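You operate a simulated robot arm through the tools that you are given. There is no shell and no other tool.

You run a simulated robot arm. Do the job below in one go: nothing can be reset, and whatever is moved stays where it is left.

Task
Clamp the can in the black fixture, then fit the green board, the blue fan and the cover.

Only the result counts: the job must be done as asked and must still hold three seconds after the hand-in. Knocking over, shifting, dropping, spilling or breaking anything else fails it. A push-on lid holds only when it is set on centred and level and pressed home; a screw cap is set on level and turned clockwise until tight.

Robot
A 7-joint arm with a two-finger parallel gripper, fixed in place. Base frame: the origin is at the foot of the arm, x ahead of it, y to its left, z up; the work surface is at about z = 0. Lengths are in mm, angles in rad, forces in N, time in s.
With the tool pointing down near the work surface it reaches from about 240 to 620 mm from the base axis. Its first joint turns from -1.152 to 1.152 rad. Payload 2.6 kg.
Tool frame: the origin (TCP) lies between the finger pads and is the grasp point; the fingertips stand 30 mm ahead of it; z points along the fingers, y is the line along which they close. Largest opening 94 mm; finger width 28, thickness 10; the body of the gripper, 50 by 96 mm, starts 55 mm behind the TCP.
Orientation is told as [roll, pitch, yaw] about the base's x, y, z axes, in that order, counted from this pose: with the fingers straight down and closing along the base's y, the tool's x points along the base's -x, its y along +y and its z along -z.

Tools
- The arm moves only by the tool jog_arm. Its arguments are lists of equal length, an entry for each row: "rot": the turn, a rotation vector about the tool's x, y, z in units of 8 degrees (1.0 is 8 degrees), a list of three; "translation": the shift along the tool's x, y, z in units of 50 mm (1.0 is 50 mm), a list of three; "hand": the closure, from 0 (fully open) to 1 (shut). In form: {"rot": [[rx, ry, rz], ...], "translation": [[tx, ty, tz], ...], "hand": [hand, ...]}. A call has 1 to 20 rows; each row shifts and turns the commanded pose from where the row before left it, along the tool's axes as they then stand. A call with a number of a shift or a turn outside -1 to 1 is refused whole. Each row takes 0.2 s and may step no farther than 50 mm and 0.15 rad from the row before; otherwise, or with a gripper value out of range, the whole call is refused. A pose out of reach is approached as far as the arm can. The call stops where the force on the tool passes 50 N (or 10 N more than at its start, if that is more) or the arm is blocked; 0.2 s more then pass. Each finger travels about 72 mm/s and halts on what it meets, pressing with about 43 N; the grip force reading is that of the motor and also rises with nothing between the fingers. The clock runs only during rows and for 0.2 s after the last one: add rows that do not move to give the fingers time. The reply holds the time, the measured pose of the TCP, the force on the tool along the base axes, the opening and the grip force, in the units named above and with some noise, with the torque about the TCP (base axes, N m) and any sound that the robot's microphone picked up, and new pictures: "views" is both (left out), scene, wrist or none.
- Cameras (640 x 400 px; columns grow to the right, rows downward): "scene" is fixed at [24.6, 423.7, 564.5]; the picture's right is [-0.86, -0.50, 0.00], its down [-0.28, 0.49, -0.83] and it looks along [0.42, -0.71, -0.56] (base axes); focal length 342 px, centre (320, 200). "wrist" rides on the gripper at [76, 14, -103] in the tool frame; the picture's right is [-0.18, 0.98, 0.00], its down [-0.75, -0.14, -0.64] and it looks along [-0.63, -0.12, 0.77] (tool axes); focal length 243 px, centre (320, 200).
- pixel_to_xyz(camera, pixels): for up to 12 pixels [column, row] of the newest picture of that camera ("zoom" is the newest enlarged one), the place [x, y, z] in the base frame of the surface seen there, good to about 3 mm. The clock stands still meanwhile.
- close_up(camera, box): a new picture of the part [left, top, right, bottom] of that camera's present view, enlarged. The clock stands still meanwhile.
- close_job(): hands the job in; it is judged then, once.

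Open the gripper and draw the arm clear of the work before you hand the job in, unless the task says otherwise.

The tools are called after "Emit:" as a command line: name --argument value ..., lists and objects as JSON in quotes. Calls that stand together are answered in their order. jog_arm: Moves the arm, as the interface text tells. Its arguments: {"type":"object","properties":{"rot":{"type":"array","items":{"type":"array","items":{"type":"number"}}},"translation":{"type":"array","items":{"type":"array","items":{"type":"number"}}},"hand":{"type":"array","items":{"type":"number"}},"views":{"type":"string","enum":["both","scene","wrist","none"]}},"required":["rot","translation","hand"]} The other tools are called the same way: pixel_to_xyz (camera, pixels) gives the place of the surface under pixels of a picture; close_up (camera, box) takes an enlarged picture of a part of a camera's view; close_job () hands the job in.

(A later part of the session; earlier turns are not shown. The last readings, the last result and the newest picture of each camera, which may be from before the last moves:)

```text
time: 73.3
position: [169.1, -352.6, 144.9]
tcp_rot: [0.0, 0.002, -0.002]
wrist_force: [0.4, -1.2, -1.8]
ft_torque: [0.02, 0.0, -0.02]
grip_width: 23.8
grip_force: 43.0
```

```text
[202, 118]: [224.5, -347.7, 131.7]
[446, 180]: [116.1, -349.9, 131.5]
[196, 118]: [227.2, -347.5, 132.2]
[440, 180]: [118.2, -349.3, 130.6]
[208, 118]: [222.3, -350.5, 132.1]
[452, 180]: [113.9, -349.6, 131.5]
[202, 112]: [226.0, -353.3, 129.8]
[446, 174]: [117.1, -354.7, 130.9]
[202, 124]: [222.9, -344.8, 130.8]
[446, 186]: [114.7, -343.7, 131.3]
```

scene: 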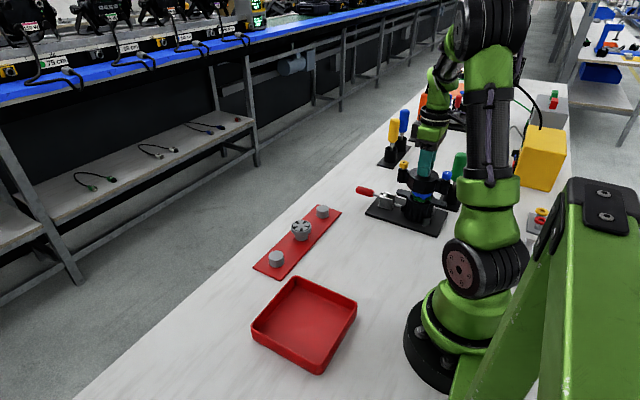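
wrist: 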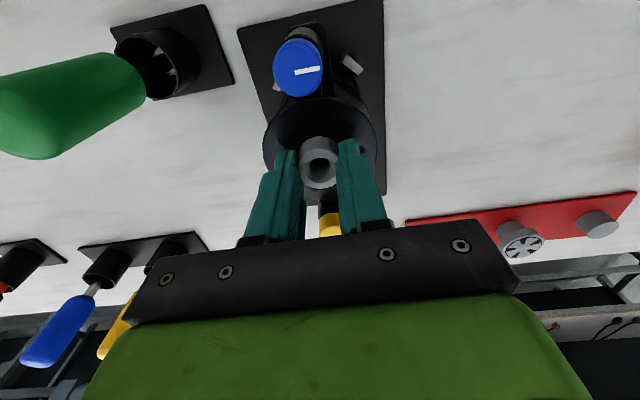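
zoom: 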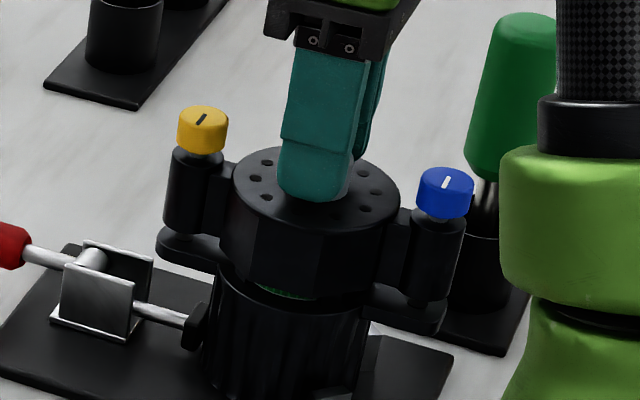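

Cover centre (170.3,-349.1), ears (170.1,-348.7) — aligned. I lower the last ~8 mm slowly.

Emit:
jog_arm --rot '[[0, 0, 0], [0, 0, 0], [0, 0, 0]]' --translation '[[0, 0, 0.05], [0, 0, 0.05], [0, 0, 0]]' --hand '[1, 1, 1]' --views "none"

Emit:
jog_arm --rot '[[0, 0, 0], [0, 0, 0]]' --translation '[[0, 0, 0.03], [0, 0, 0]]' --hand '[1, 1]' --views "none"

Emit:
jog_arm --rot '[[0, 0, 0], [0, 0, 0]]' --translation '[[0, 0, 0.03], [0, 0, 0]]' --hand '[1, 1]' --views "none"

Emit:
close_up --camera "scene" --box '[390, 165, 460, 215]'

```text
time: 74.1
position: [168.6, -352.7, 139.5]
tcp_rot: [0.0, 0.0, -0.002]
wrist_force: [-0.4, 1.3, -1.6]
ft_torque: [0.04, -0.06, 0.01]
grip_width: 24.0
grip_force: 43.3
```

```text
time: 74.7
position: [169.2, -352.0, 138.8]
tcp_rot: [0.001, 0.002, -0.003]
wrist_force: [-0.8, 1.5, -1.3]
ft_torque: [0.05, 0.0, 0.04]
grip_width: 23.9
grip_force: 43.2
```

```text
time: 75.3
position: [169.5, -352.2, 136.7]
tcp_rot: [-0.001, 0.001, -0.006]
wrist_force: [-10.9, 17.4, 34.8]
ft_torque: [0.68, 0.35, 0.1]
grip_width: 24.1
grip_force: 42.7
```

```text
8.00 times, centred on (425, 190) of scene
```

zoom: 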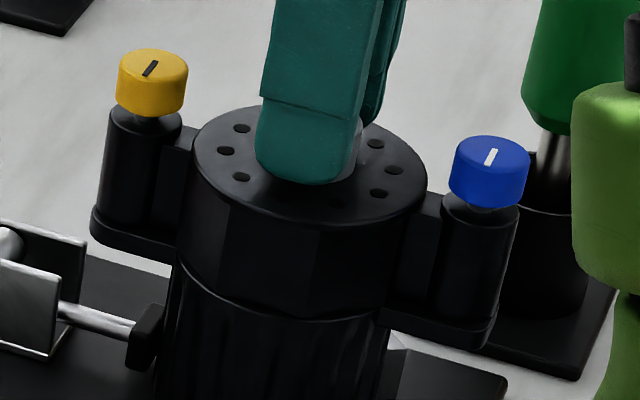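

The cover has landed flush on can and ears (z≈137, 35 N). I ease off, release the hub and rise to inspect.

Emit:
jog_arm --rot '[[0, 0, 0], [0, 0, 0], [0, 0, 0], [0, 0, 0], [0, 0, 0], [0, 0, 0]]' --translation '[[0, 0.02, -0.02], [0, 0, 0], [0, 0, 0], [0, 0, -0.5], [0, 0, -0.8], [0, 0, 0]]' --hand '[0.7, 0.5, 0.45, 0.45, 0.45, 0.45]'

Emit:
close_up --camera "scene" --box '[390, 165, 460, 215]'

Emit:
close_up --camera "wrist" --box '[230, 0, 410, 180]'

```text
time: 76.7
position: [168.6, -353.7, 203.9]
tcp_rot: [0.003, 0.004, -0.002]
wrist_force: [-0.6, 0.5, 0.5]
ft_torque: [-0.02, 0.01, 0.04]
grip_width: 51.8
grip_force: 0.1
```

scene: 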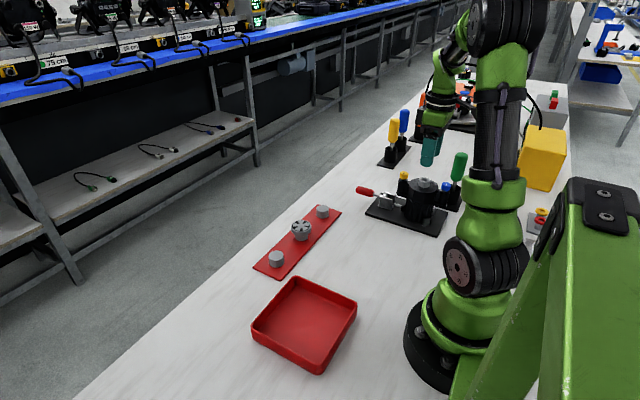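
wrist: 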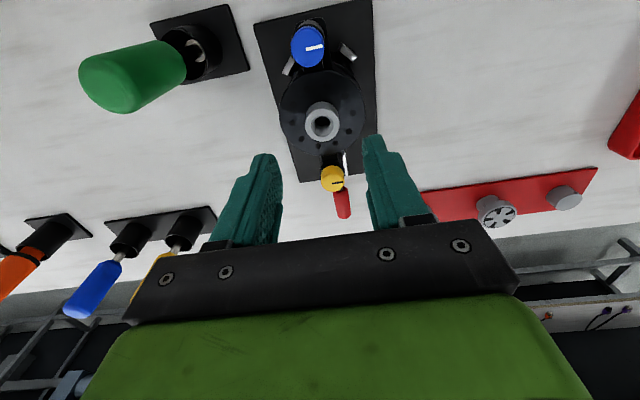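

```text
8.00 times, centred on (425, 190) of scene
```

zoom: 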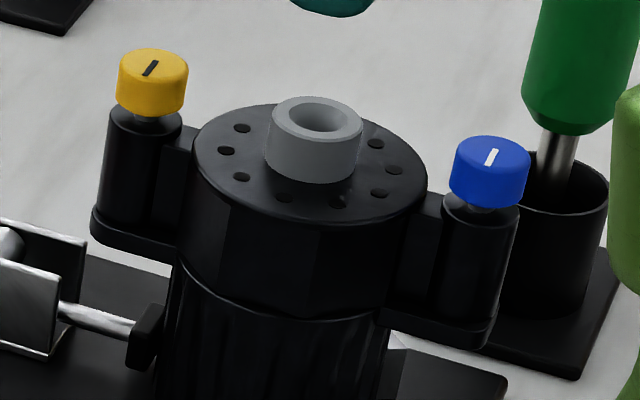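

```text
2.22 times, centred on (320, 90) of wrist
```

zoom: 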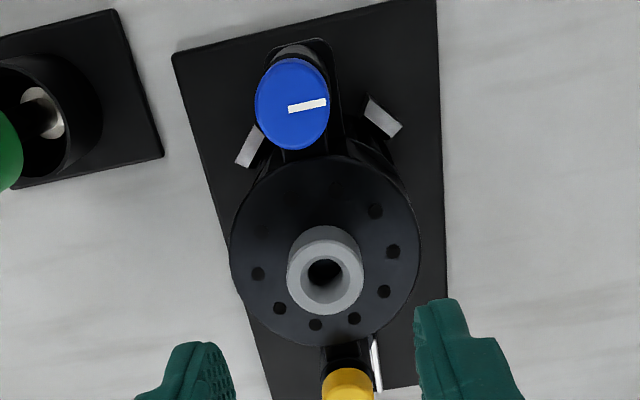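

The cover sits flush. I press it home on the hub with closed fingers.

Emit:
jog_arm --rot '[[0, 0, 0], [0, 0, 0], [0, 0, 0], [0, 0, 0]]' --translation '[[-0.02, 0.06, 0], [0, 0, 0.5], [0, 0, 0.3], [0, 0, 0]]' --hand '[1, 1, 1, 1]' --views "none"

Emit:
jog_arm --rot '[[0, 0, 0], [0, 0, 0], [0, 0, 0], [0, 0, 0], [0, 0, 0], [0, 0, 0], [0, 0, 0], [0, 0, 0]]' --translation '[[0, 0, 0.08], [0, 0, 0.08], [0, 0, 0.05], [0, 0, 0.05], [0, 0, 0.05], [0, 0, 0.05], [0, 0, 0.05], [0, 0, 0.05]]' --hand '[1, 1, 1, 1, 1, 1, 1, 1]' --views "none"

Emit:
close_up --camera "scene" --box '[390, 165, 460, 215]'

```text
time: 77.7
position: [171.2, -351.2, 162.2]
tcp_rot: [-0.002, 0.002, -0.001]
wrist_force: [0.2, 0.3, -1.0]
ft_torque: [0.02, -0.02, 0.0]
grip_width: 0.0
grip_force: 32.8
```

```text
time: 79.0
position: [170.9, -349.6, 150.0]
tcp_rot: [-0.001, -0.001, -0.006]
wrist_force: [-1.9, 3.0, 5.4]
ft_torque: [0.09, 0.13, -0.03]
grip_width: 0.1
grip_force: 32.8
stopped in row 6: the force on the tool passed its limit at 57 N (the readings are from after the stop); the commanded pose is now the measured one
```

```text
8.00 times, centred on (425, 190) of scene
```

zoom: 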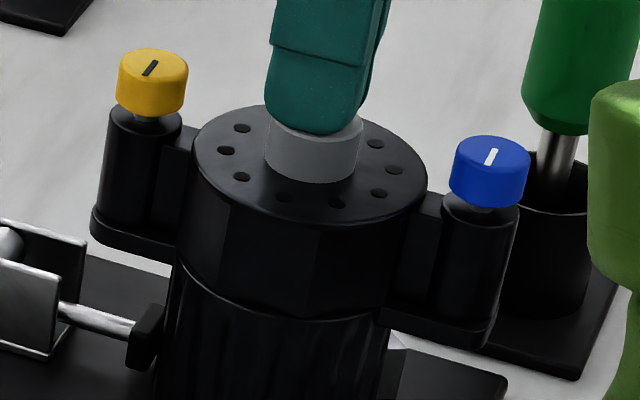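

The cover is home (hub top at z≈120 as expected). Its two coloured knobs stand on raised screw stems, so they should be tightened: I move above the yellow knob at (224,-349).

Emit:
jog_arm --rot '[[0, 0, -0.03], [0, 0, 0], [0, 0, 0], [0, 0, 0]]' --translation '[[0, 0, -0.8], [-0.534, 0, 0], [-0.534, 0, 0], [0, 0, 0]]' --hand '[1, 0.7, 0.55, 0.5]'

Emit:
close_up --camera "wrist" --box '[230, 0, 410, 180]'

Emit:
jog_arm --rot '[[0, 0, 0]]' --translation '[[0, 0, 0]]' --hand '[0.5]' --views "none"

```text
time: 80.0
position: [226.2, -349.1, 189.5]
tcp_rot: [-0.001, -0.002, -0.002]
wrist_force: [0.1, 0.0, 0.1]
ft_torque: [0.01, -0.04, 0.0]
grip_width: 47.0
grip_force: 0.1
```

scene: 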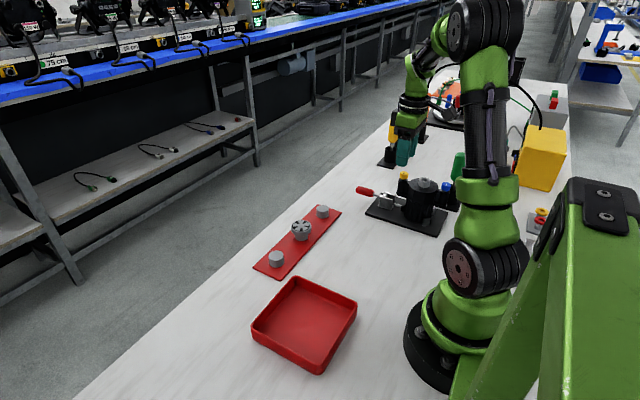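
wrist: 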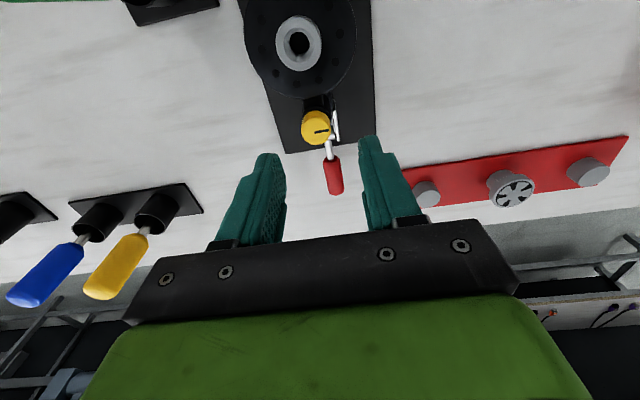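

```text
2.22 times, centred on (320, 90) of wrist
```

zoom: 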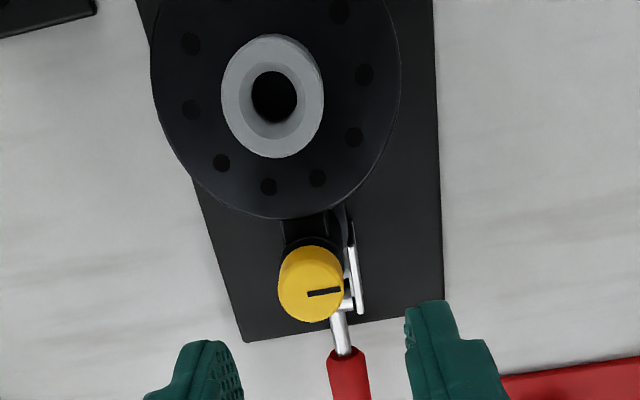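

```text
time: 80.4
position: [226.0, -348.9, 189.0]
tcp_rot: [-0.001, -0.002, -0.002]
wrist_force: [0.7, 0.0, -0.3]
ft_torque: [-0.01, 0.03, -0.03]
grip_width: 46.9
grip_force: 0.1
```

The knob lies about (−3.6,−1.6) mm from the TCP. I correct, then descend to z≈160 and re-check.

Emit:
jog_arm --rot '[[0, 0, 0], [0, 0, 0], [0, 0, 0]]' --translation '[[0.07, -0.03, 0.2], [0, 0, 0.36], [0, 0, 0]]' --hand '[0.5, 0.5, 0.5]' --views "wrist"

Emit:
close_up --camera "wrist" --box '[230, 40, 410, 220]'

Emit:
close_up --camera "scene" --box '[380, 150, 440, 210]'

```text
time: 81.2
position: [220.4, -350.4, 162.2]
tcp_rot: [-0.001, 0.0, -0.001]
wrist_force: [-0.6, 0.4, -0.4]
ft_torque: [-0.02, 0.01, 0.0]
grip_width: 47.0
grip_force: 0.0
```

wrist: 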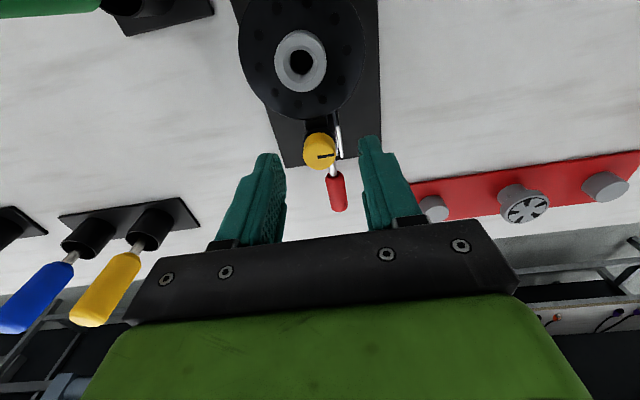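

```text
2.22 times, centred on (320, 130) of wrist
```

zoom: 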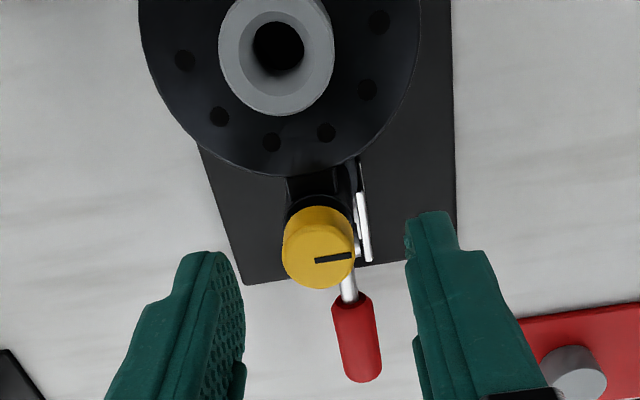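

```text
6.67 times, centred on (410, 180) of scene
```

zoom: 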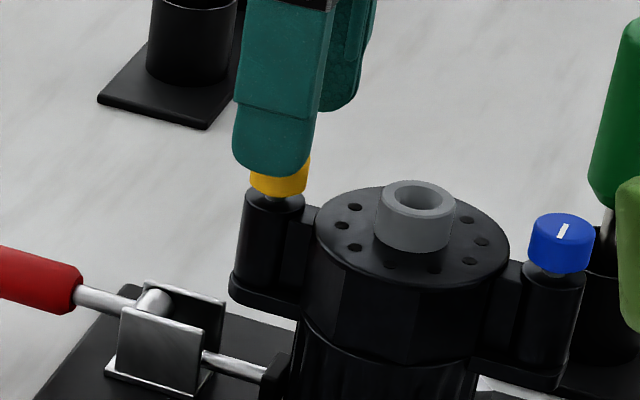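

Slight overshoot: I correct 2 mm back, descend to z≈145 and grip the yellow knob.

Emit:
jog_arm --rot '[[0, 0, 0], [0, 0, 0], [0, 0, 0], [0, 0, 0], [0, 0, 0], [0, 0, 0]]' --translation '[[-0.04, 0, 0.16], [0, 0, 0.16], [0, 0, 0], [0, 0, 0], [0, 0, 0], [0, 0, 0]]' --hand '[0.5, 0.5, 0.65, 0.72, 1, 1]' --views "wrist"

Emit:
close_up --camera "scene" --box '[380, 150, 440, 210]'

Emit:
close_up --camera "wrist" --box '[230, 40, 410, 220]'

```text
time: 82.6
position: [222.2, -350.5, 147.2]
tcp_rot: [-0.005, -0.002, -0.002]
wrist_force: [3.5, -11.1, -1.5]
ft_torque: [-0.14, -0.1, -0.02]
grip_width: 20.3
grip_force: 42.7
```

wrist: 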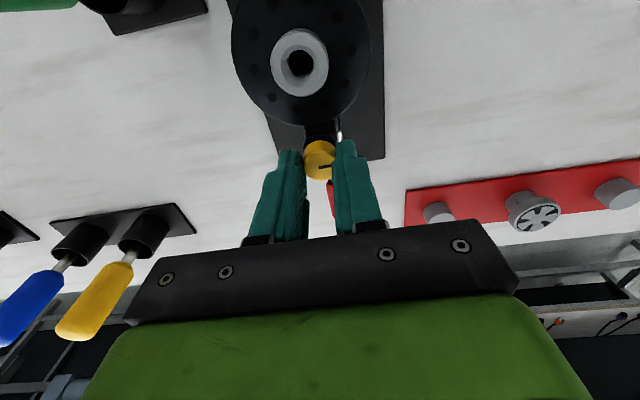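

```text
6.67 times, centred on (410, 180) of scene
```

zoom: 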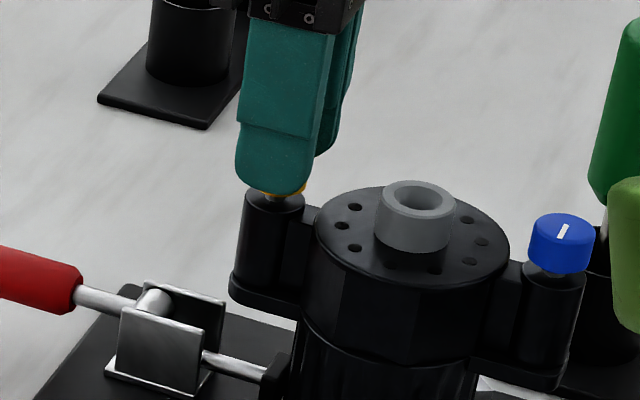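

```text
2.22 times, centred on (320, 130) of wrist
```

zoom: 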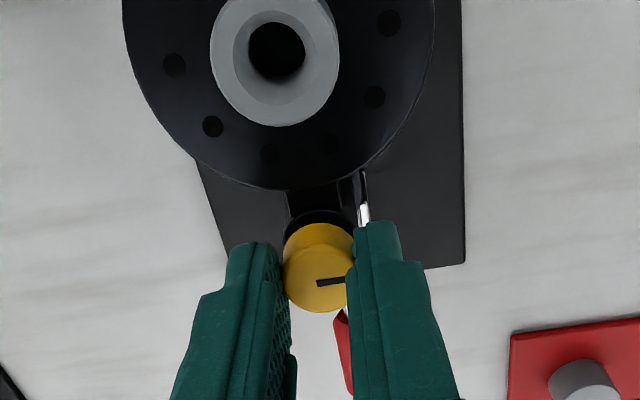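

Knob gripped (20.3 mm). I turn it clockwise about 29° as a trial, watching torque.

Emit:
jog_arm --rot '[[0, 0, 0], [0, 0, 0.9], [0, 0, 0.9], [0, 0, 0.9], [0, 0, 0.9], [0, 0, 0]]' --translation '[[0, -0.02, 0], [0, 0, 0], [0, 0, 0], [0, 0, 0], [0, 0, 0], [0, 0, 0]]' --hand '[1, 1, 1, 1, 1, 1]' --views "wrist"

Emit:
close_up --camera "scene" --box '[380, 150, 440, 210]'

Emit:
close_up --camera "wrist" --box '[230, 40, 410, 220]'

```text
time: 84.0
position: [222.3, -351.2, 146.3]
tcp_rot: [0.001, -0.002, -0.507]
wrist_force: [-5.0, 0.6, 9.1]
ft_torque: [0.11, 0.58, -0.05]
grip_width: 20.3
grip_force: 43.2
```

wrist: 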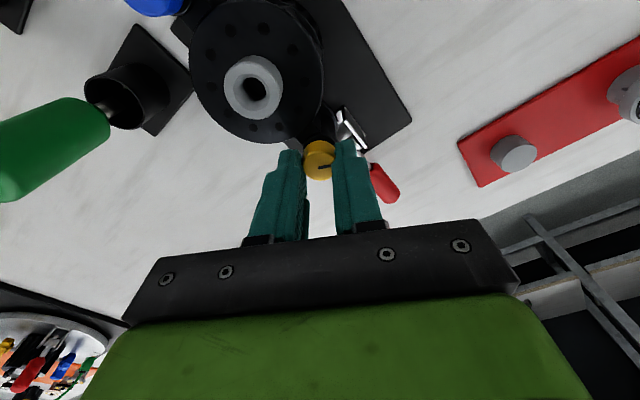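

```text
6.67 times, centred on (410, 180) of scene
```

zoom: 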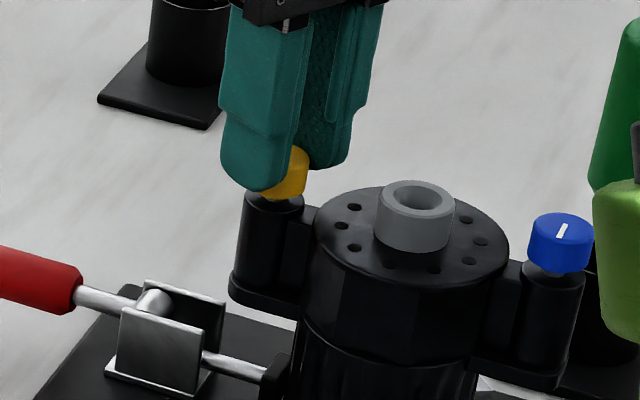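

```text
2.22 times, centred on (320, 130) of wrist
```

zoom: 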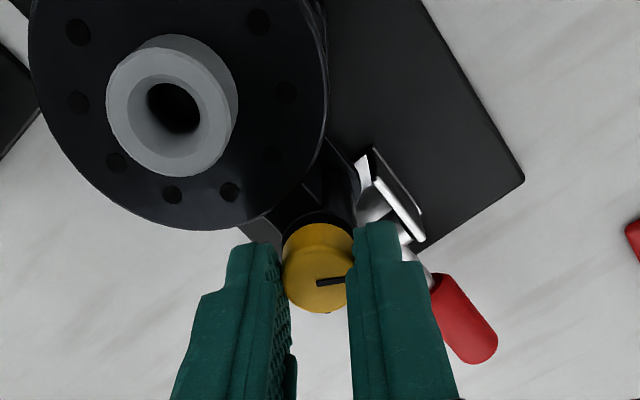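

The knob turns freely with the gripper and the cover stays put. I keep turning clockwise, watching force and torque.

Emit:
jog_arm --rot '[[0, 0, 0.9], [0, 0, 0.9], [0, 0, 0.9], [0, 0, 0.9], [0, 0, 0]]' --translation '[[0, 0, 0], [0, 0, 0], [0, 0, 0], [0, 0, 0], [0, 0, 0]]' --hand '[1, 1, 1, 1, 1]' --views "wrist"

Emit:
jog_arm --rot '[[0, 0, 0.9], [0, 0, 0.9], [0, 0, 0.9], [0, 0, 0.9], [0, 0, 0]]' --translation '[[0, 0, 0], [0, 0, 0], [0, 0, 0], [0, 0, 0], [0, 0, 0]]' --hand '[1, 1, 1, 1, 1]' --views "wrist"

Emit:
close_up --camera "scene" --box '[380, 150, 440, 210]'

```text
time: 85.2
position: [224.1, -351.4, 145.8]
tcp_rot: [0.002, -0.001, -1.009]
wrist_force: [-4.8, 4.4, -0.5]
ft_torque: [-0.06, 0.19, -0.02]
grip_width: 20.3
grip_force: 42.7
```

wrist: 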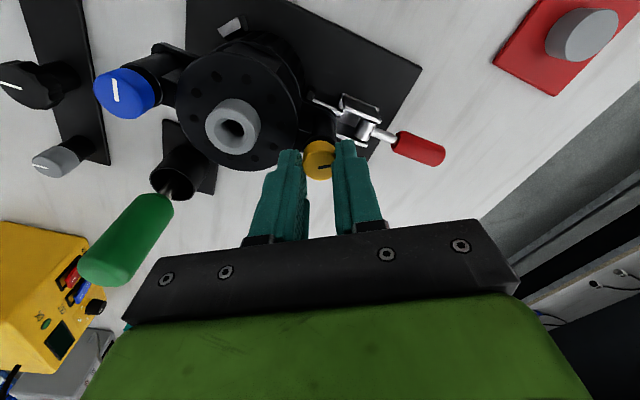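

```text
time: 86.4
position: [223.2, -350.6, 145.4]
tcp_rot: [0.002, 0.001, -1.512]
wrist_force: [-1.2, 10.5, 1.9]
ft_torque: [0.3, 0.12, 0.01]
grip_width: 20.2
grip_force: 43.1
```

wrist: 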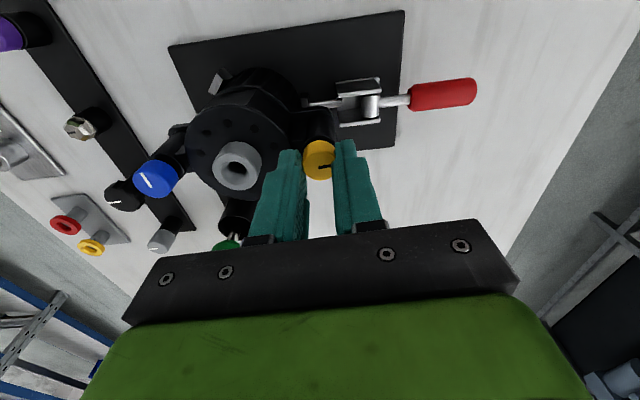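

```text
6.67 times, centred on (410, 180) of scene
```

zoom: 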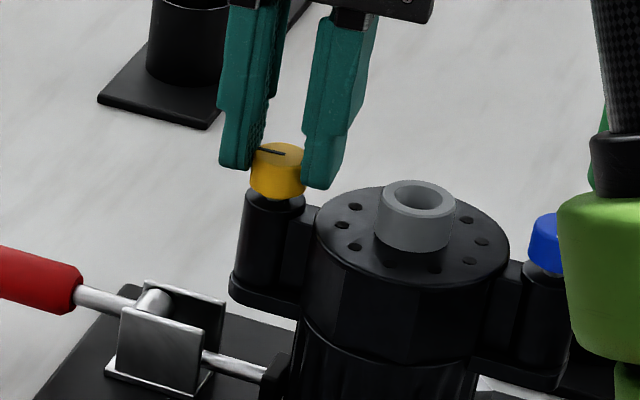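

After ~86° there is still no resistance. I continue clockwise as far as the wrist allows.

Emit:
jog_arm --rot '[[0, 0, 0.9], [0, 0, 0.9], [0, 0, 0.9], [0, 0, 0.9], [0, 0, 0]]' --translation '[[0, 0, 0], [0, 0, 0], [0, 0, 0], [0, 0, 0], [0, 0, 0]]' --hand '[1, 1, 1, 1, 1]' --views "none"

Emit:
jog_arm --rot '[[0, 0, 0.9], [0, 0, 0.9], [0, 0, 0.9], [0, 0, 0.9], [0, 0, 0]]' --translation '[[0, 0, 0], [0, 0, 0], [0, 0, 0], [0, 0, 0], [0, 0, 0]]' --hand '[1, 1, 1, 1, 1]' --views "wrist"

Emit:
close_up --camera "scene" --box '[380, 150, 440, 210]'

```text
time: 87.6
position: [223.7, -351.6, 145.9]
tcp_rot: [0.004, 0.001, -2.011]
wrist_force: [7.7, 5.0, -9.2]
ft_torque: [0.08, -0.01, 0.02]
grip_width: 20.2
grip_force: 43.0
```

```text
time: 88.8
position: [223.8, -351.0, 145.2]
tcp_rot: [0.005, 0.004, -2.514]
wrist_force: [17.8, 2.6, -6.7]
ft_torque: [0.04, -0.14, 0.0]
grip_width: 20.5
grip_force: 42.9
```

wrist: 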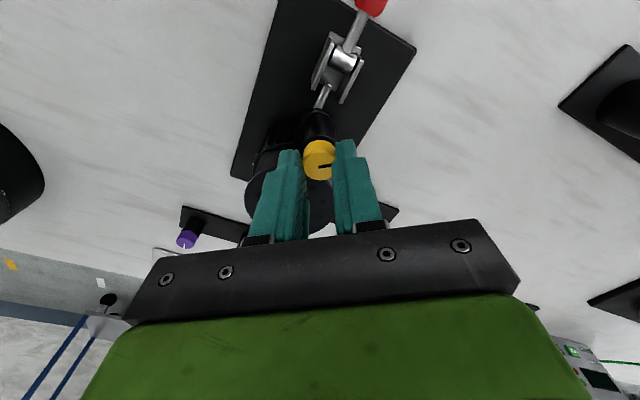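

```text
6.67 times, centred on (410, 180) of scene
```

zoom: 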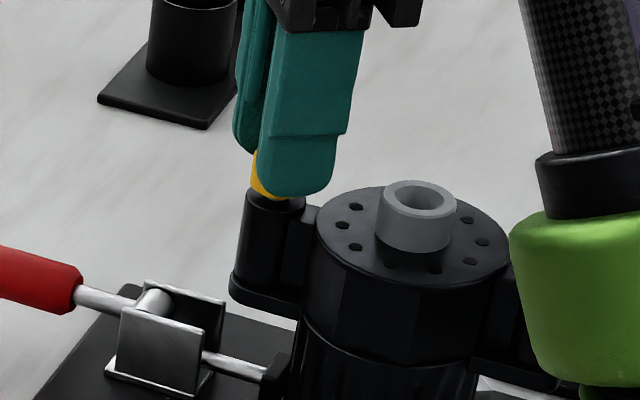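

The screw now pulls the tool down slightly (−7 to −9 N): the knob is threading in. I relieve the side load, follow down 0.8 mm and turn further.

Emit:
jog_arm --rot '[[0, 0, 0], [0, 0, 0.9], [0, 0, 0.9], [0, 0, 0.9], [0, 0, 0]]' --translation '[[0.024, 0.018, 0.016], [0, 0, 0], [0, 0, 0], [0, 0, 0], [0, 0, 0]]' --hand '[1, 1, 1, 1, 1]' --views "none"

```text
time: 90.0
position: [225.1, -351.8, 145.4]
tcp_rot: [0.005, -0.001, -2.893]
wrist_force: [12.9, -11.9, -14.2]
ft_torque: [-0.09, -0.41, 0.01]
grip_width: 20.3
grip_force: 43.1
```

At −166° it still turns freely. I release, rise, and look at the knob while unwinding for a second grip.

Emit:
jog_arm --rot '[[0, 0, 0], [0, 0, 0], [0, 0, 0], [0, 0, -0.95], [0, 0, -0.95], [0, 0, -0.95], [0, 0, -0.95], [0, 0, -0.95], [0, 0, -0.95], [0, 0, -0.95], [0, 0, -0.95], [0, 0, -0.95], [0, 0, -0.95], [0, 0, -0.95], [0, 0, -0.95], [0, 0, -0.95], [0, 0, -0.95], [0, 0, -0.95], [0, 0, -0.95], [0, 0, -0.95]]' --translation '[[0, 0, 0], [0, 0, 0], [0, 0, -0.6], [0, 0, 0], [0, 0, 0], [0, 0, 0], [0, 0, 0], [0, 0, 0], [0, 0, 0], [0, 0, 0], [0, 0, 0], [0, 0, 0], [0, 0, 0], [0, 0, 0], [0, 0, 0], [0, 0, 0], [0, 0, 0], [0, 0, 0], [0, 0, 0], [0, 0, 0]]' --hand '[0.6, 0.5, 0.5, 0.5, 0.5, 0.5, 0.5, 0.5, 0.5, 0.5, 0.5, 0.5, 0.5, 0.5, 0.5, 0.5, 0.5, 0.5, 0.5, 0.5]' --views "wrist"

Emit:
jog_arm --rot '[[0, 0, -0.95], [0, 0, -0.95], [0, 0, -0.95], [0, 0, -0.95], [0, 0, 0]]' --translation '[[0, 0, -0.3], [0, 0, 0], [0, 0, 0], [0, 0, 0], [0, 0, 0]]' --hand '[0.5, 0.5, 0.5, 0.5, 0.5]' --views "wrist"

Emit:
close_up --camera "scene" --box '[390, 165, 460, 215]'

```text
time: 94.2
position: [224.4, -350.9, 175.8]
tcp_rot: [0.0, -0.002, -0.634]
wrist_force: [0.2, -0.2, 0.4]
ft_torque: [0.02, -0.01, 0.05]
grip_width: 47.0
grip_force: 0.1
```

wrist: 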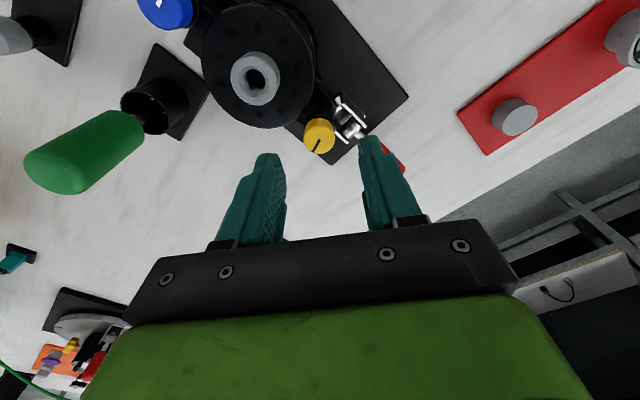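

```text
time: 95.4
position: [225.9, -351.6, 190.5]
tcp_rot: [-0.001, -0.002, -0.105]
wrist_force: [-0.2, -0.1, -1.0]
ft_torque: [-0.02, 0.0, -0.01]
grip_width: 46.9
grip_force: 0.0
```

wrist: 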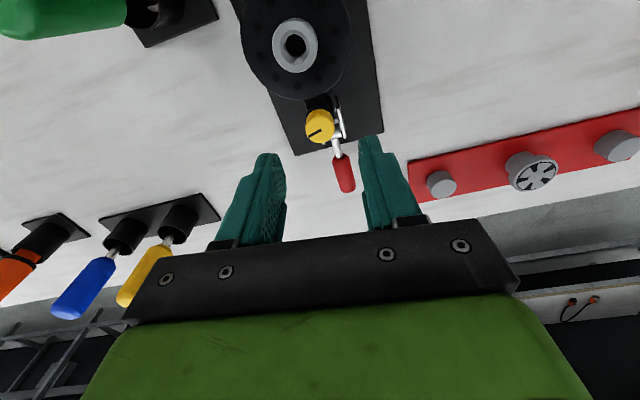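

```text
8.00 times, centred on (425, 190) of scene
```

zoom: 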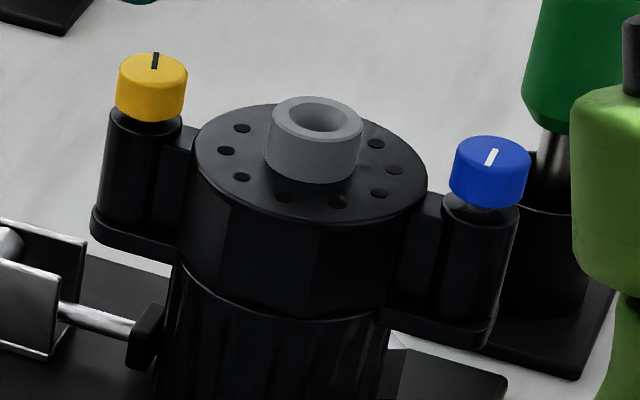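

The yellow knob has sunk ~1.5 mm and its stem is nearly gone. I unwind another 60° and re-centre for a second grip.

Emit:
jog_arm --rot '[[0, 0, -0.94], [0, 0, -0.94], [0, 0, -0.94], [0, 0, -0.94], [0, 0, -0.94], [0, 0, -0.94], [0, 0, -0.94], [0, 0, -0.94], [0, 0, 0]]' --translation '[[0, 0, 0], [0, 0, 0], [0, 0, 0], [0, 0, 0], [0, 0, 0], [0, 0, 0], [0, 0, 0], [0, 0, 0.5], [0, 0, 0]]' --hand '[0.5, 0.5, 0.5, 0.5, 0.5, 0.5, 0.5, 0.5, 0.5]' --views "wrist"

Emit:
close_up --camera "wrist" --box '[270, 90, 370, 190]'

```text
time: 97.4
position: [224.9, -352.4, 163.7]
tcp_rot: [-0.003, 0.0, 0.945]
wrist_force: [-0.3, 0.2, 0.6]
ft_torque: [-0.01, -0.01, 0.03]
grip_width: 46.9
grip_force: 0.0
```

wrist: 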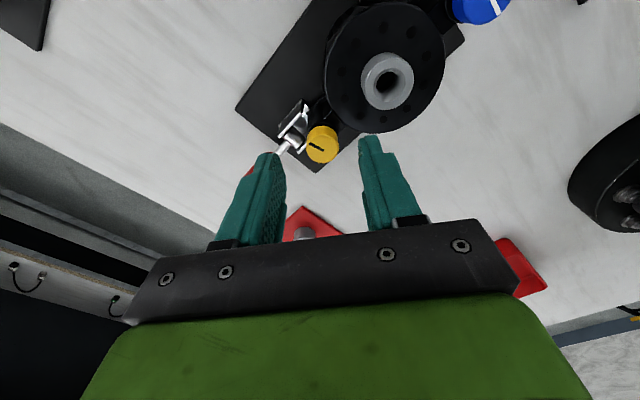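

```text
4.00 times, centred on (320, 140) of wrist
```

zoom: 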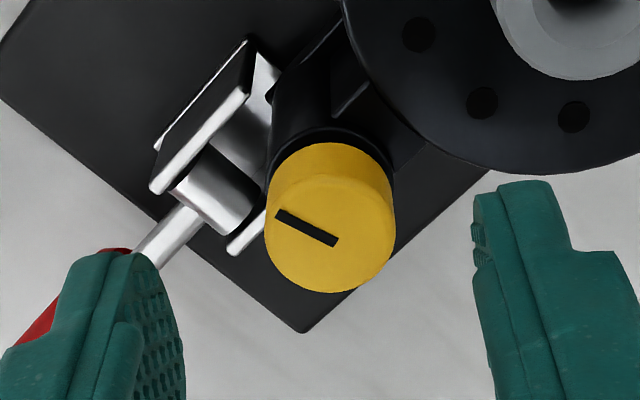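

I correct by (1.0,1.9) mm in tool axes, descend and grip the yellow knob again.

Emit:
jog_arm --rot '[[0, 0, 0], [0, 0, 0], [0, 0, 0], [0, 0, 0], [0, 0, 0], [0, 0, 0]]' --translation '[[0.02, 0.038, 0.2], [0, 0, 0.19], [0, 0, 0], [0, 0, 0], [0, 0, 0], [0, 0, 0]]' --hand '[0.5, 0.5, 0.65, 0.72, 1, 1]' --views "wrist"

Emit:
close_up --camera "scene" --box '[380, 150, 440, 210]'

```text
time: 98.8
position: [223.1, -352.0, 145.4]
tcp_rot: [-0.009, 0.002, 0.944]
wrist_force: [15.2, -11.5, -4.7]
ft_torque: [-0.33, -0.42, -0.02]
grip_width: 20.2
grip_force: 43.1
```

wrist: 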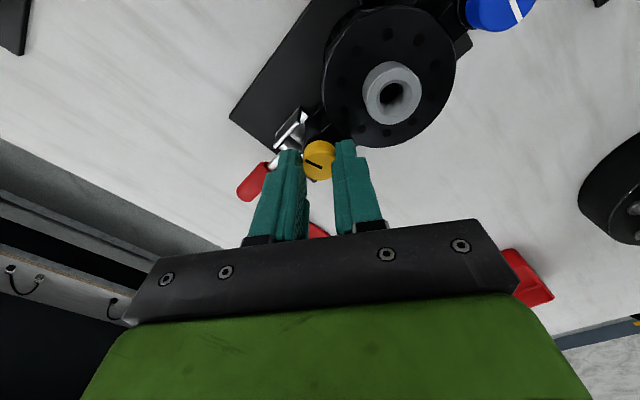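

```text
6.67 times, centred on (410, 180) of scene
```

zoom: 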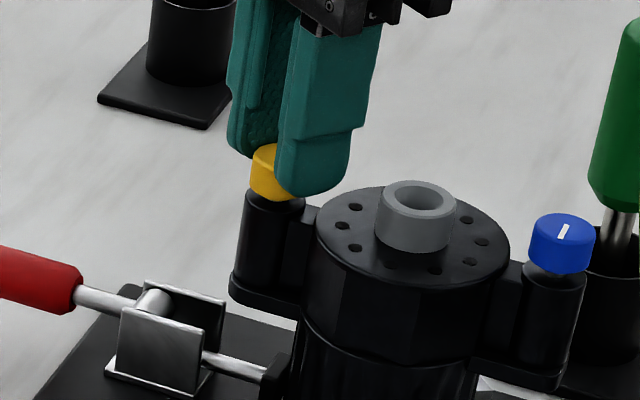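

A −19 N load along the closing axis: I ease 1.4 mm that way, then turn clockwise again, following the thread down slightly.

Emit:
jog_arm --rot '[[0, 0, 0], [0, 0, 0], [0, 0, 0.9], [0, 0, 0.9], [0, 0, 0.9], [0, 0, 0.9], [0, 0, 0.9], [0, 0, 0.9], [0, 0, 0.9], [0, 0, 0.9], [0, 0, 0]]' --translation '[[0, -0.028, 0], [0, 0, 0], [0, 0, 0.0013], [0, 0, 0.0013], [0, 0, 0.0013], [0, 0, 0.0013], [0, 0, 0.0013], [0, 0, 0.0013], [0, 0, 0.0013], [0, 0, 0.0013], [0, 0, 0]]' --hand '[1, 1, 1, 1, 1, 1, 1, 1, 1, 1, 1]' --views "wrist"

Emit:
jog_arm --rot '[[0, 0, 0.9], [0, 0, 0.9], [0, 0, 0.9], [0, 0, 0.9], [0, 0, 0.9], [0, 0, 0.9], [0, 0, 0.9], [0, 0, 0.9], [0, 0, 0]]' --translation '[[0, 0, 0.0013], [0, 0, 0.0013], [0, 0, 0.0013], [0, 0, 0.0013], [0, 0, 0.0013], [0, 0, 0.0013], [0, 0, 0.0013], [0, 0, 0.0013], [0, 0, 0]]' --hand '[1, 1, 1, 1, 1, 1, 1, 1, 1]' --views "wrist"

Emit:
close_up --camera "scene" --box '[380, 150, 440, 210]'

```text
time: 101.2
position: [222.9, -350.6, 144.7]
tcp_rot: [0.0, -0.001, -0.065]
wrist_force: [-15.1, 3.0, -1.2]
ft_torque: [0.2, 0.93, 0.0]
grip_width: 20.6
grip_force: 43.1
```

wrist: 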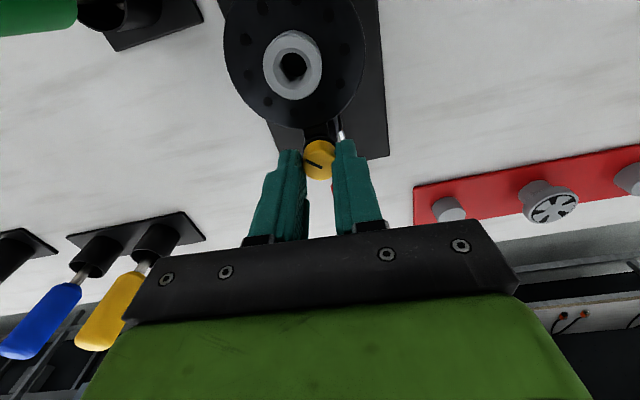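

```text
time: 103.2
position: [223.3, -352.2, 143.8]
tcp_rot: [0.001, 0.004, -1.069]
wrist_force: [-16.4, 15.4, -2.1]
ft_torque: [0.3, 0.36, -0.04]
grip_width: 20.2
grip_force: 42.7
```

wrist: 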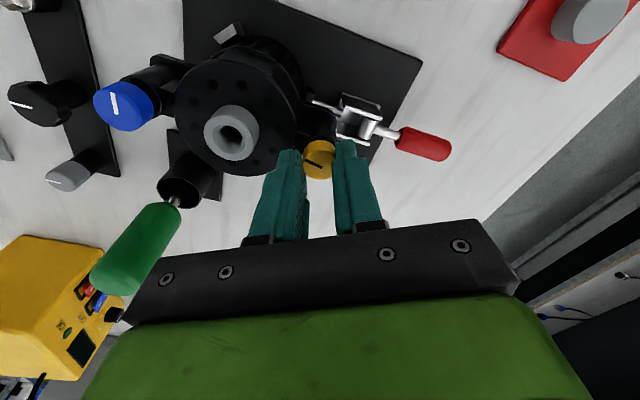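

```text
6.67 times, centred on (410, 180) of scene
```

zoom: 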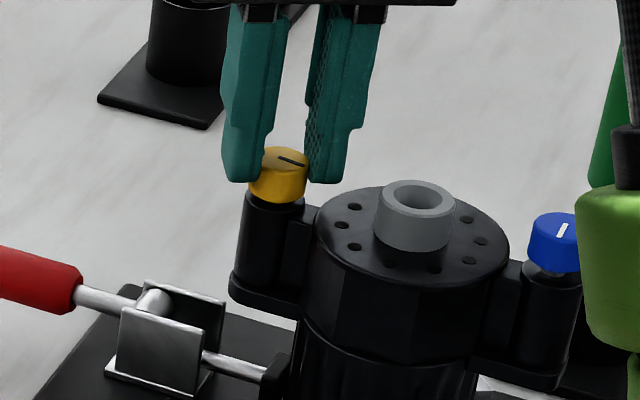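

The knob is nearly down on its post and still turning with no slip. I continue.

Emit:
jog_arm --rot '[[0, 0, 0.9], [0, 0, 0.9], [0, 0, 0.9], [0, 0, 0.9], [0, 0, 0.9], [0, 0, 0.9], [0, 0, 0]]' --translation '[[0, 0, 0.0013], [0, 0, 0.0013], [0, 0, 0.0013], [0, 0, 0.0013], [0, 0, 0.0013], [0, 0, 0.0013], [0, 0, 0]]' --hand '[1, 1, 1, 1, 1, 1, 1]' --views "wrist"

Emit:
jog_arm --rot '[[0, 0, 0.9], [0, 0, 0.9], [0, 0, 0.9], [0, 0, 0.9], [0, 0, 0.9], [0, 0, 0.9], [0, 0, 0]]' --translation '[[0, 0, 0.0013], [0, 0, 0.0013], [0, 0, 0.0013], [0, 0, 0.0013], [0, 0, 0.0013], [0, 0, 0.0013], [0, 0, 0]]' --hand '[1, 1, 1, 1, 1, 1, 1]' --views "wrist"

Emit:
close_up --camera "scene" --box '[380, 150, 440, 210]'

```text
time: 104.8
position: [223.9, -351.3, 143.6]
tcp_rot: [0.0, 0.0, -1.823]
wrist_force: [-6.0, 12.2, -9.3]
ft_torque: [0.43, 0.12, -0.02]
grip_width: 20.1
grip_force: 42.9
```

wrist: 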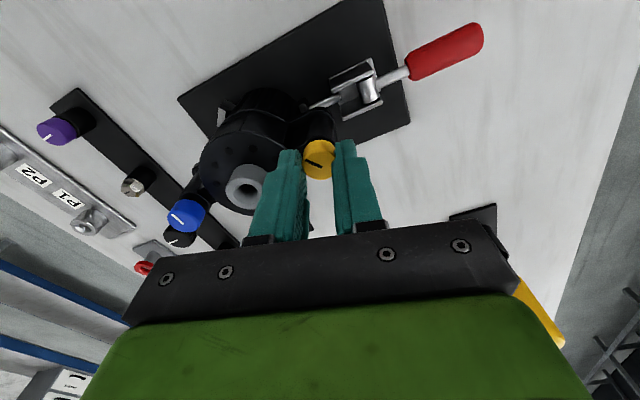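

```text
time: 106.4
position: [223.1, -352.8, 143.2]
tcp_rot: [0.007, 0.002, -2.576]
wrist_force: [3.2, 4.9, -4.0]
ft_torque: [0.22, 0.03, 0.3]
grip_width: 20.0
grip_force: 43.2
```

wrist: 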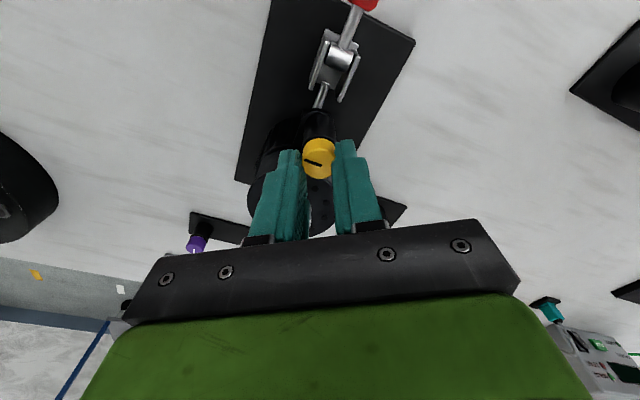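

```text
6.67 times, centred on (410, 180) of scene
```

zoom: 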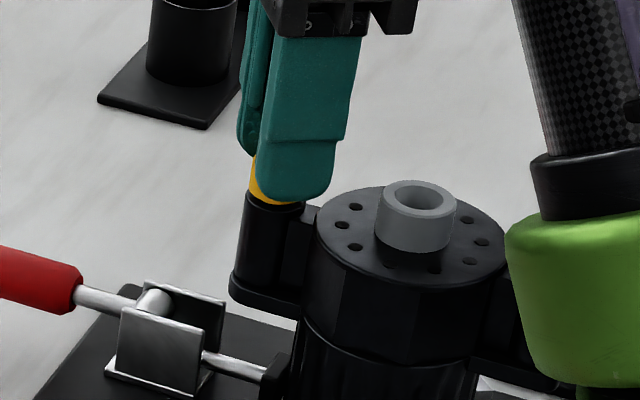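

Torque has appeared (0.30 N·m) after about one full turn — it is tightening. I turn a little more to confirm.

Emit:
jog_arm --rot '[[0, 0, 0.6], [0, 0, 0.6], [0, 0, 0]]' --translation '[[0, 0, 0], [0, 0, 0], [0, 0, 0]]' --hand '[1, 1, 1]' --views "wrist"

Emit:
jog_arm --rot '[[0, 0, 0.6], [0, 0, 0.6], [0, 0, 0]]' --translation '[[0, 0, 0], [0, 0, 0], [0, 0, 0]]' --hand '[1, 1, 1]' --views "wrist"

Emit:
close_up --camera "wrist" --box '[270, 90, 370, 190]'

```text
time: 107.2
position: [223.5, -352.1, 142.6]
tcp_rot: [0.003, -0.002, -2.747]
wrist_force: [-3.7, 0.2, 2.4]
ft_torque: [0.02, 0.5, 0.18]
grip_width: 20.3
grip_force: 43.1
```

wrist: 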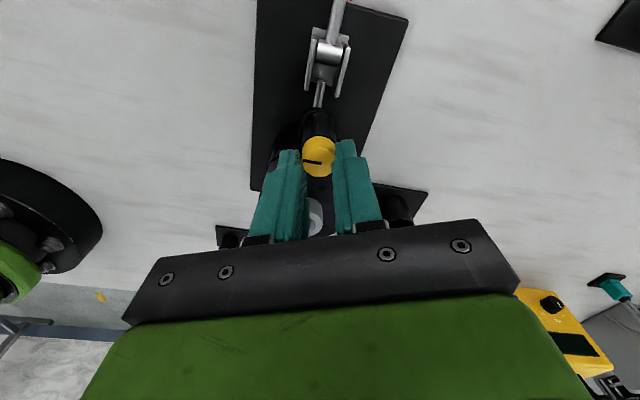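

```text
time: 108.0
position: [223.7, -351.6, 142.4]
tcp_rot: [0.001, 0.001, -2.911]
wrist_force: [-3.1, 2.3, 3.3]
ft_torque: [0.03, 0.23, 0.2]
grip_width: 20.3
grip_force: 43.1
```

wrist: 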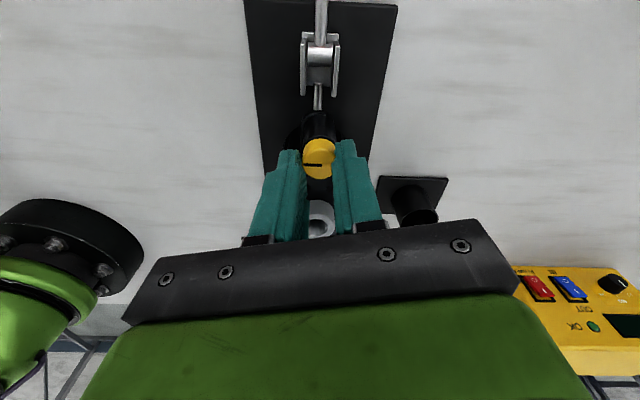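

```text
4.00 times, centred on (320, 140) of wrist
```

zoom: 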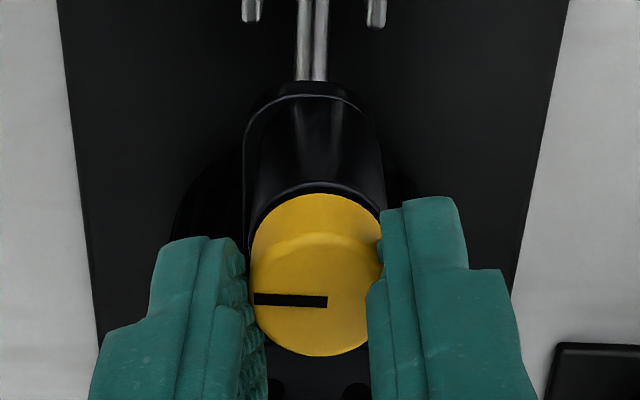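

The grip now slips on the knob, so yellow is tight after one full turn. I release, rise, and unwind for the blue knob.

Emit:
jog_arm --rot '[[0, 0, 0], [0, 0, 0], [0, 0, 0], [0, 0, 0], [0, 0, -0.95], [0, 0, -0.95], [0, 0, -0.95], [0, 0, -0.95], [0, 0, -0.95], [0, 0, -0.95], [0, 0, -0.95], [0, 0, -0.95], [0, 0, -0.95], [0, 0, -0.95], [0, 0, -0.95], [0, 0, -0.95], [0, 0, -0.95], [0, 0, -0.95], [0, 0, -0.95], [0, 0, -0.95]]' --translation '[[0, 0, 0], [0, 0, 0], [0, 0, -0.6], [0, 0, -0.4], [0, 0, 0], [0, 0, 0], [0, 0, 0], [0, 0, 0], [0, 0, 0], [0, 0, 0], [0, 0, 0], [0, 0, 0], [0, 0, 0], [0, 0, 0], [0, 0, 0], [0, 0, 0], [0, 0, 0], [0, 0, 0], [0, 0, 0], [0, 0, 0]]' --hand '[0.6, 0.5, 0.5, 0.5, 0.5, 0.5, 0.5, 0.5, 0.5, 0.5, 0.5, 0.5, 0.5, 0.5, 0.5, 0.5, 0.5, 0.5, 0.5, 0.5]' --views "none"

Emit:
jog_arm --rot '[[0, 0, -0.95], [0, 0, -0.95], [0, 0, -0.95], [0, 0, -0.95], [0, 0, -0.95], [0, 0, 0]]' --translation '[[0, 0, 0], [0, 0, 0], [0, 0, 0], [0, 0, 0], [0, 0, 0], [0, 0, 0]]' --hand '[0.5, 0.5, 0.5, 0.5, 0.5, 0.5]'

Emit:
close_up --camera "scene" --box '[390, 165, 460, 215]'

```text
time: 112.2
position: [224.0, -352.0, 192.8]
tcp_rot: [-0.002, 0.0, -0.785]
wrist_force: [0.1, -0.2, -0.8]
ft_torque: [-0.02, 0.01, -0.01]
grip_width: 47.4
grip_force: 0.1
```

```text
time: 113.6
position: [225.0, -351.4, 192.8]
tcp_rot: [-0.002, -0.003, -0.122]
wrist_force: [-0.4, 0.4, 0.2]
ft_torque: [-0.01, 0.0, 0.02]
grip_width: 47.0
grip_force: 0.1
```

scene: 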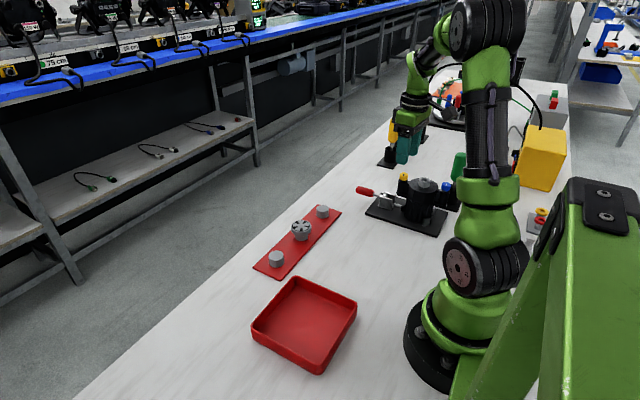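
wrist: 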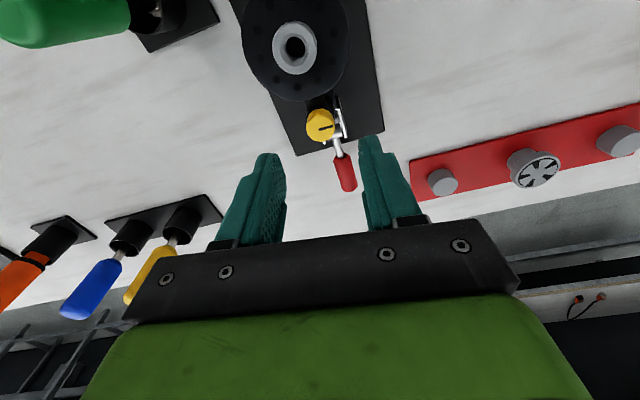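

```text
8.00 times, centred on (425, 190) of scene
```

zoom: 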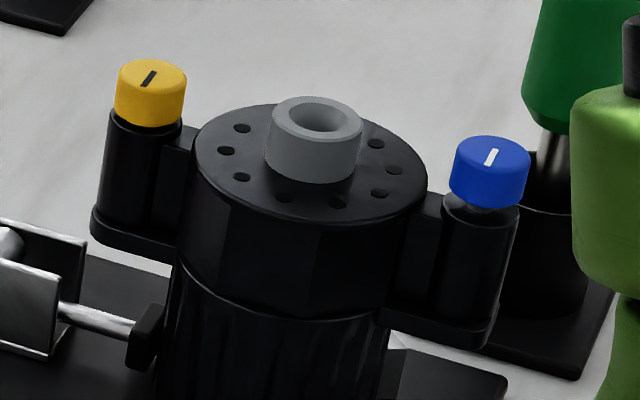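

Yellow is flush on its post. I move toward the blue knob at (116,-349), z≈193, and see whether it is reachable.

Emit:
jog_arm --rot '[[0, 0, 0], [0, 0, 0], [0, 0, 0], [0, 0, 0]]' --translation '[[0.717, -0.073, 0], [0.717, -0.073, 0], [0.717, -0.073, 0], [0, 0, 0]]' --hand '[0.5, 0.5, 0.5, 0.5]'

Emit:
close_up --camera "wrist" --box '[250, 60, 390, 200]'

```text
time: 114.6
position: [115.4, -350.3, 193.6]
tcp_rot: [-0.001, -0.003, -0.123]
wrist_force: [0.6, -0.7, 0.7]
ft_torque: [0.02, 0.0, 0.0]
grip_width: 46.9
grip_force: 0.0
```

scene: 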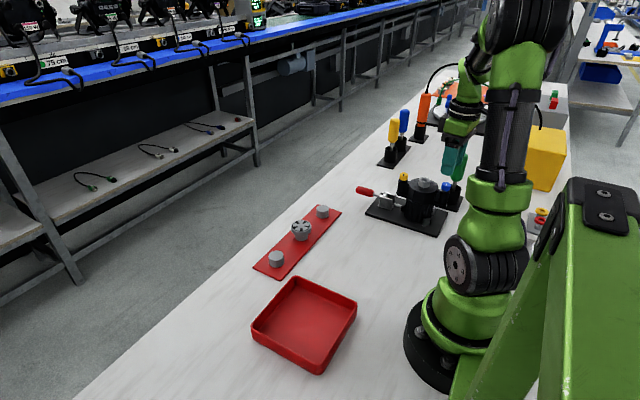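
wrist: 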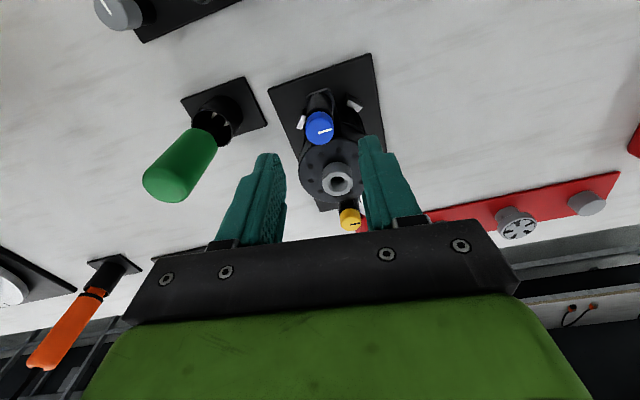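

```text
2.86 times, centred on (320, 130) of wrist
```

zoom: 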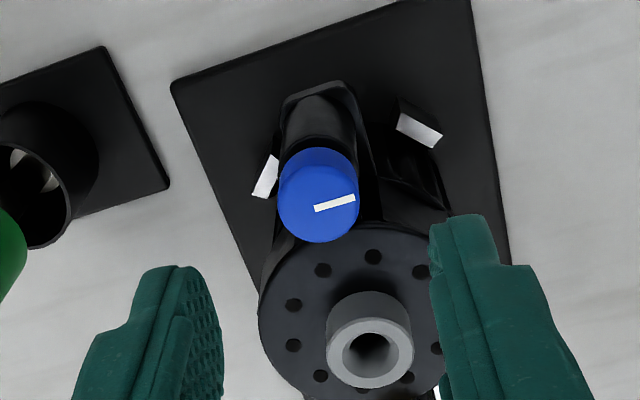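

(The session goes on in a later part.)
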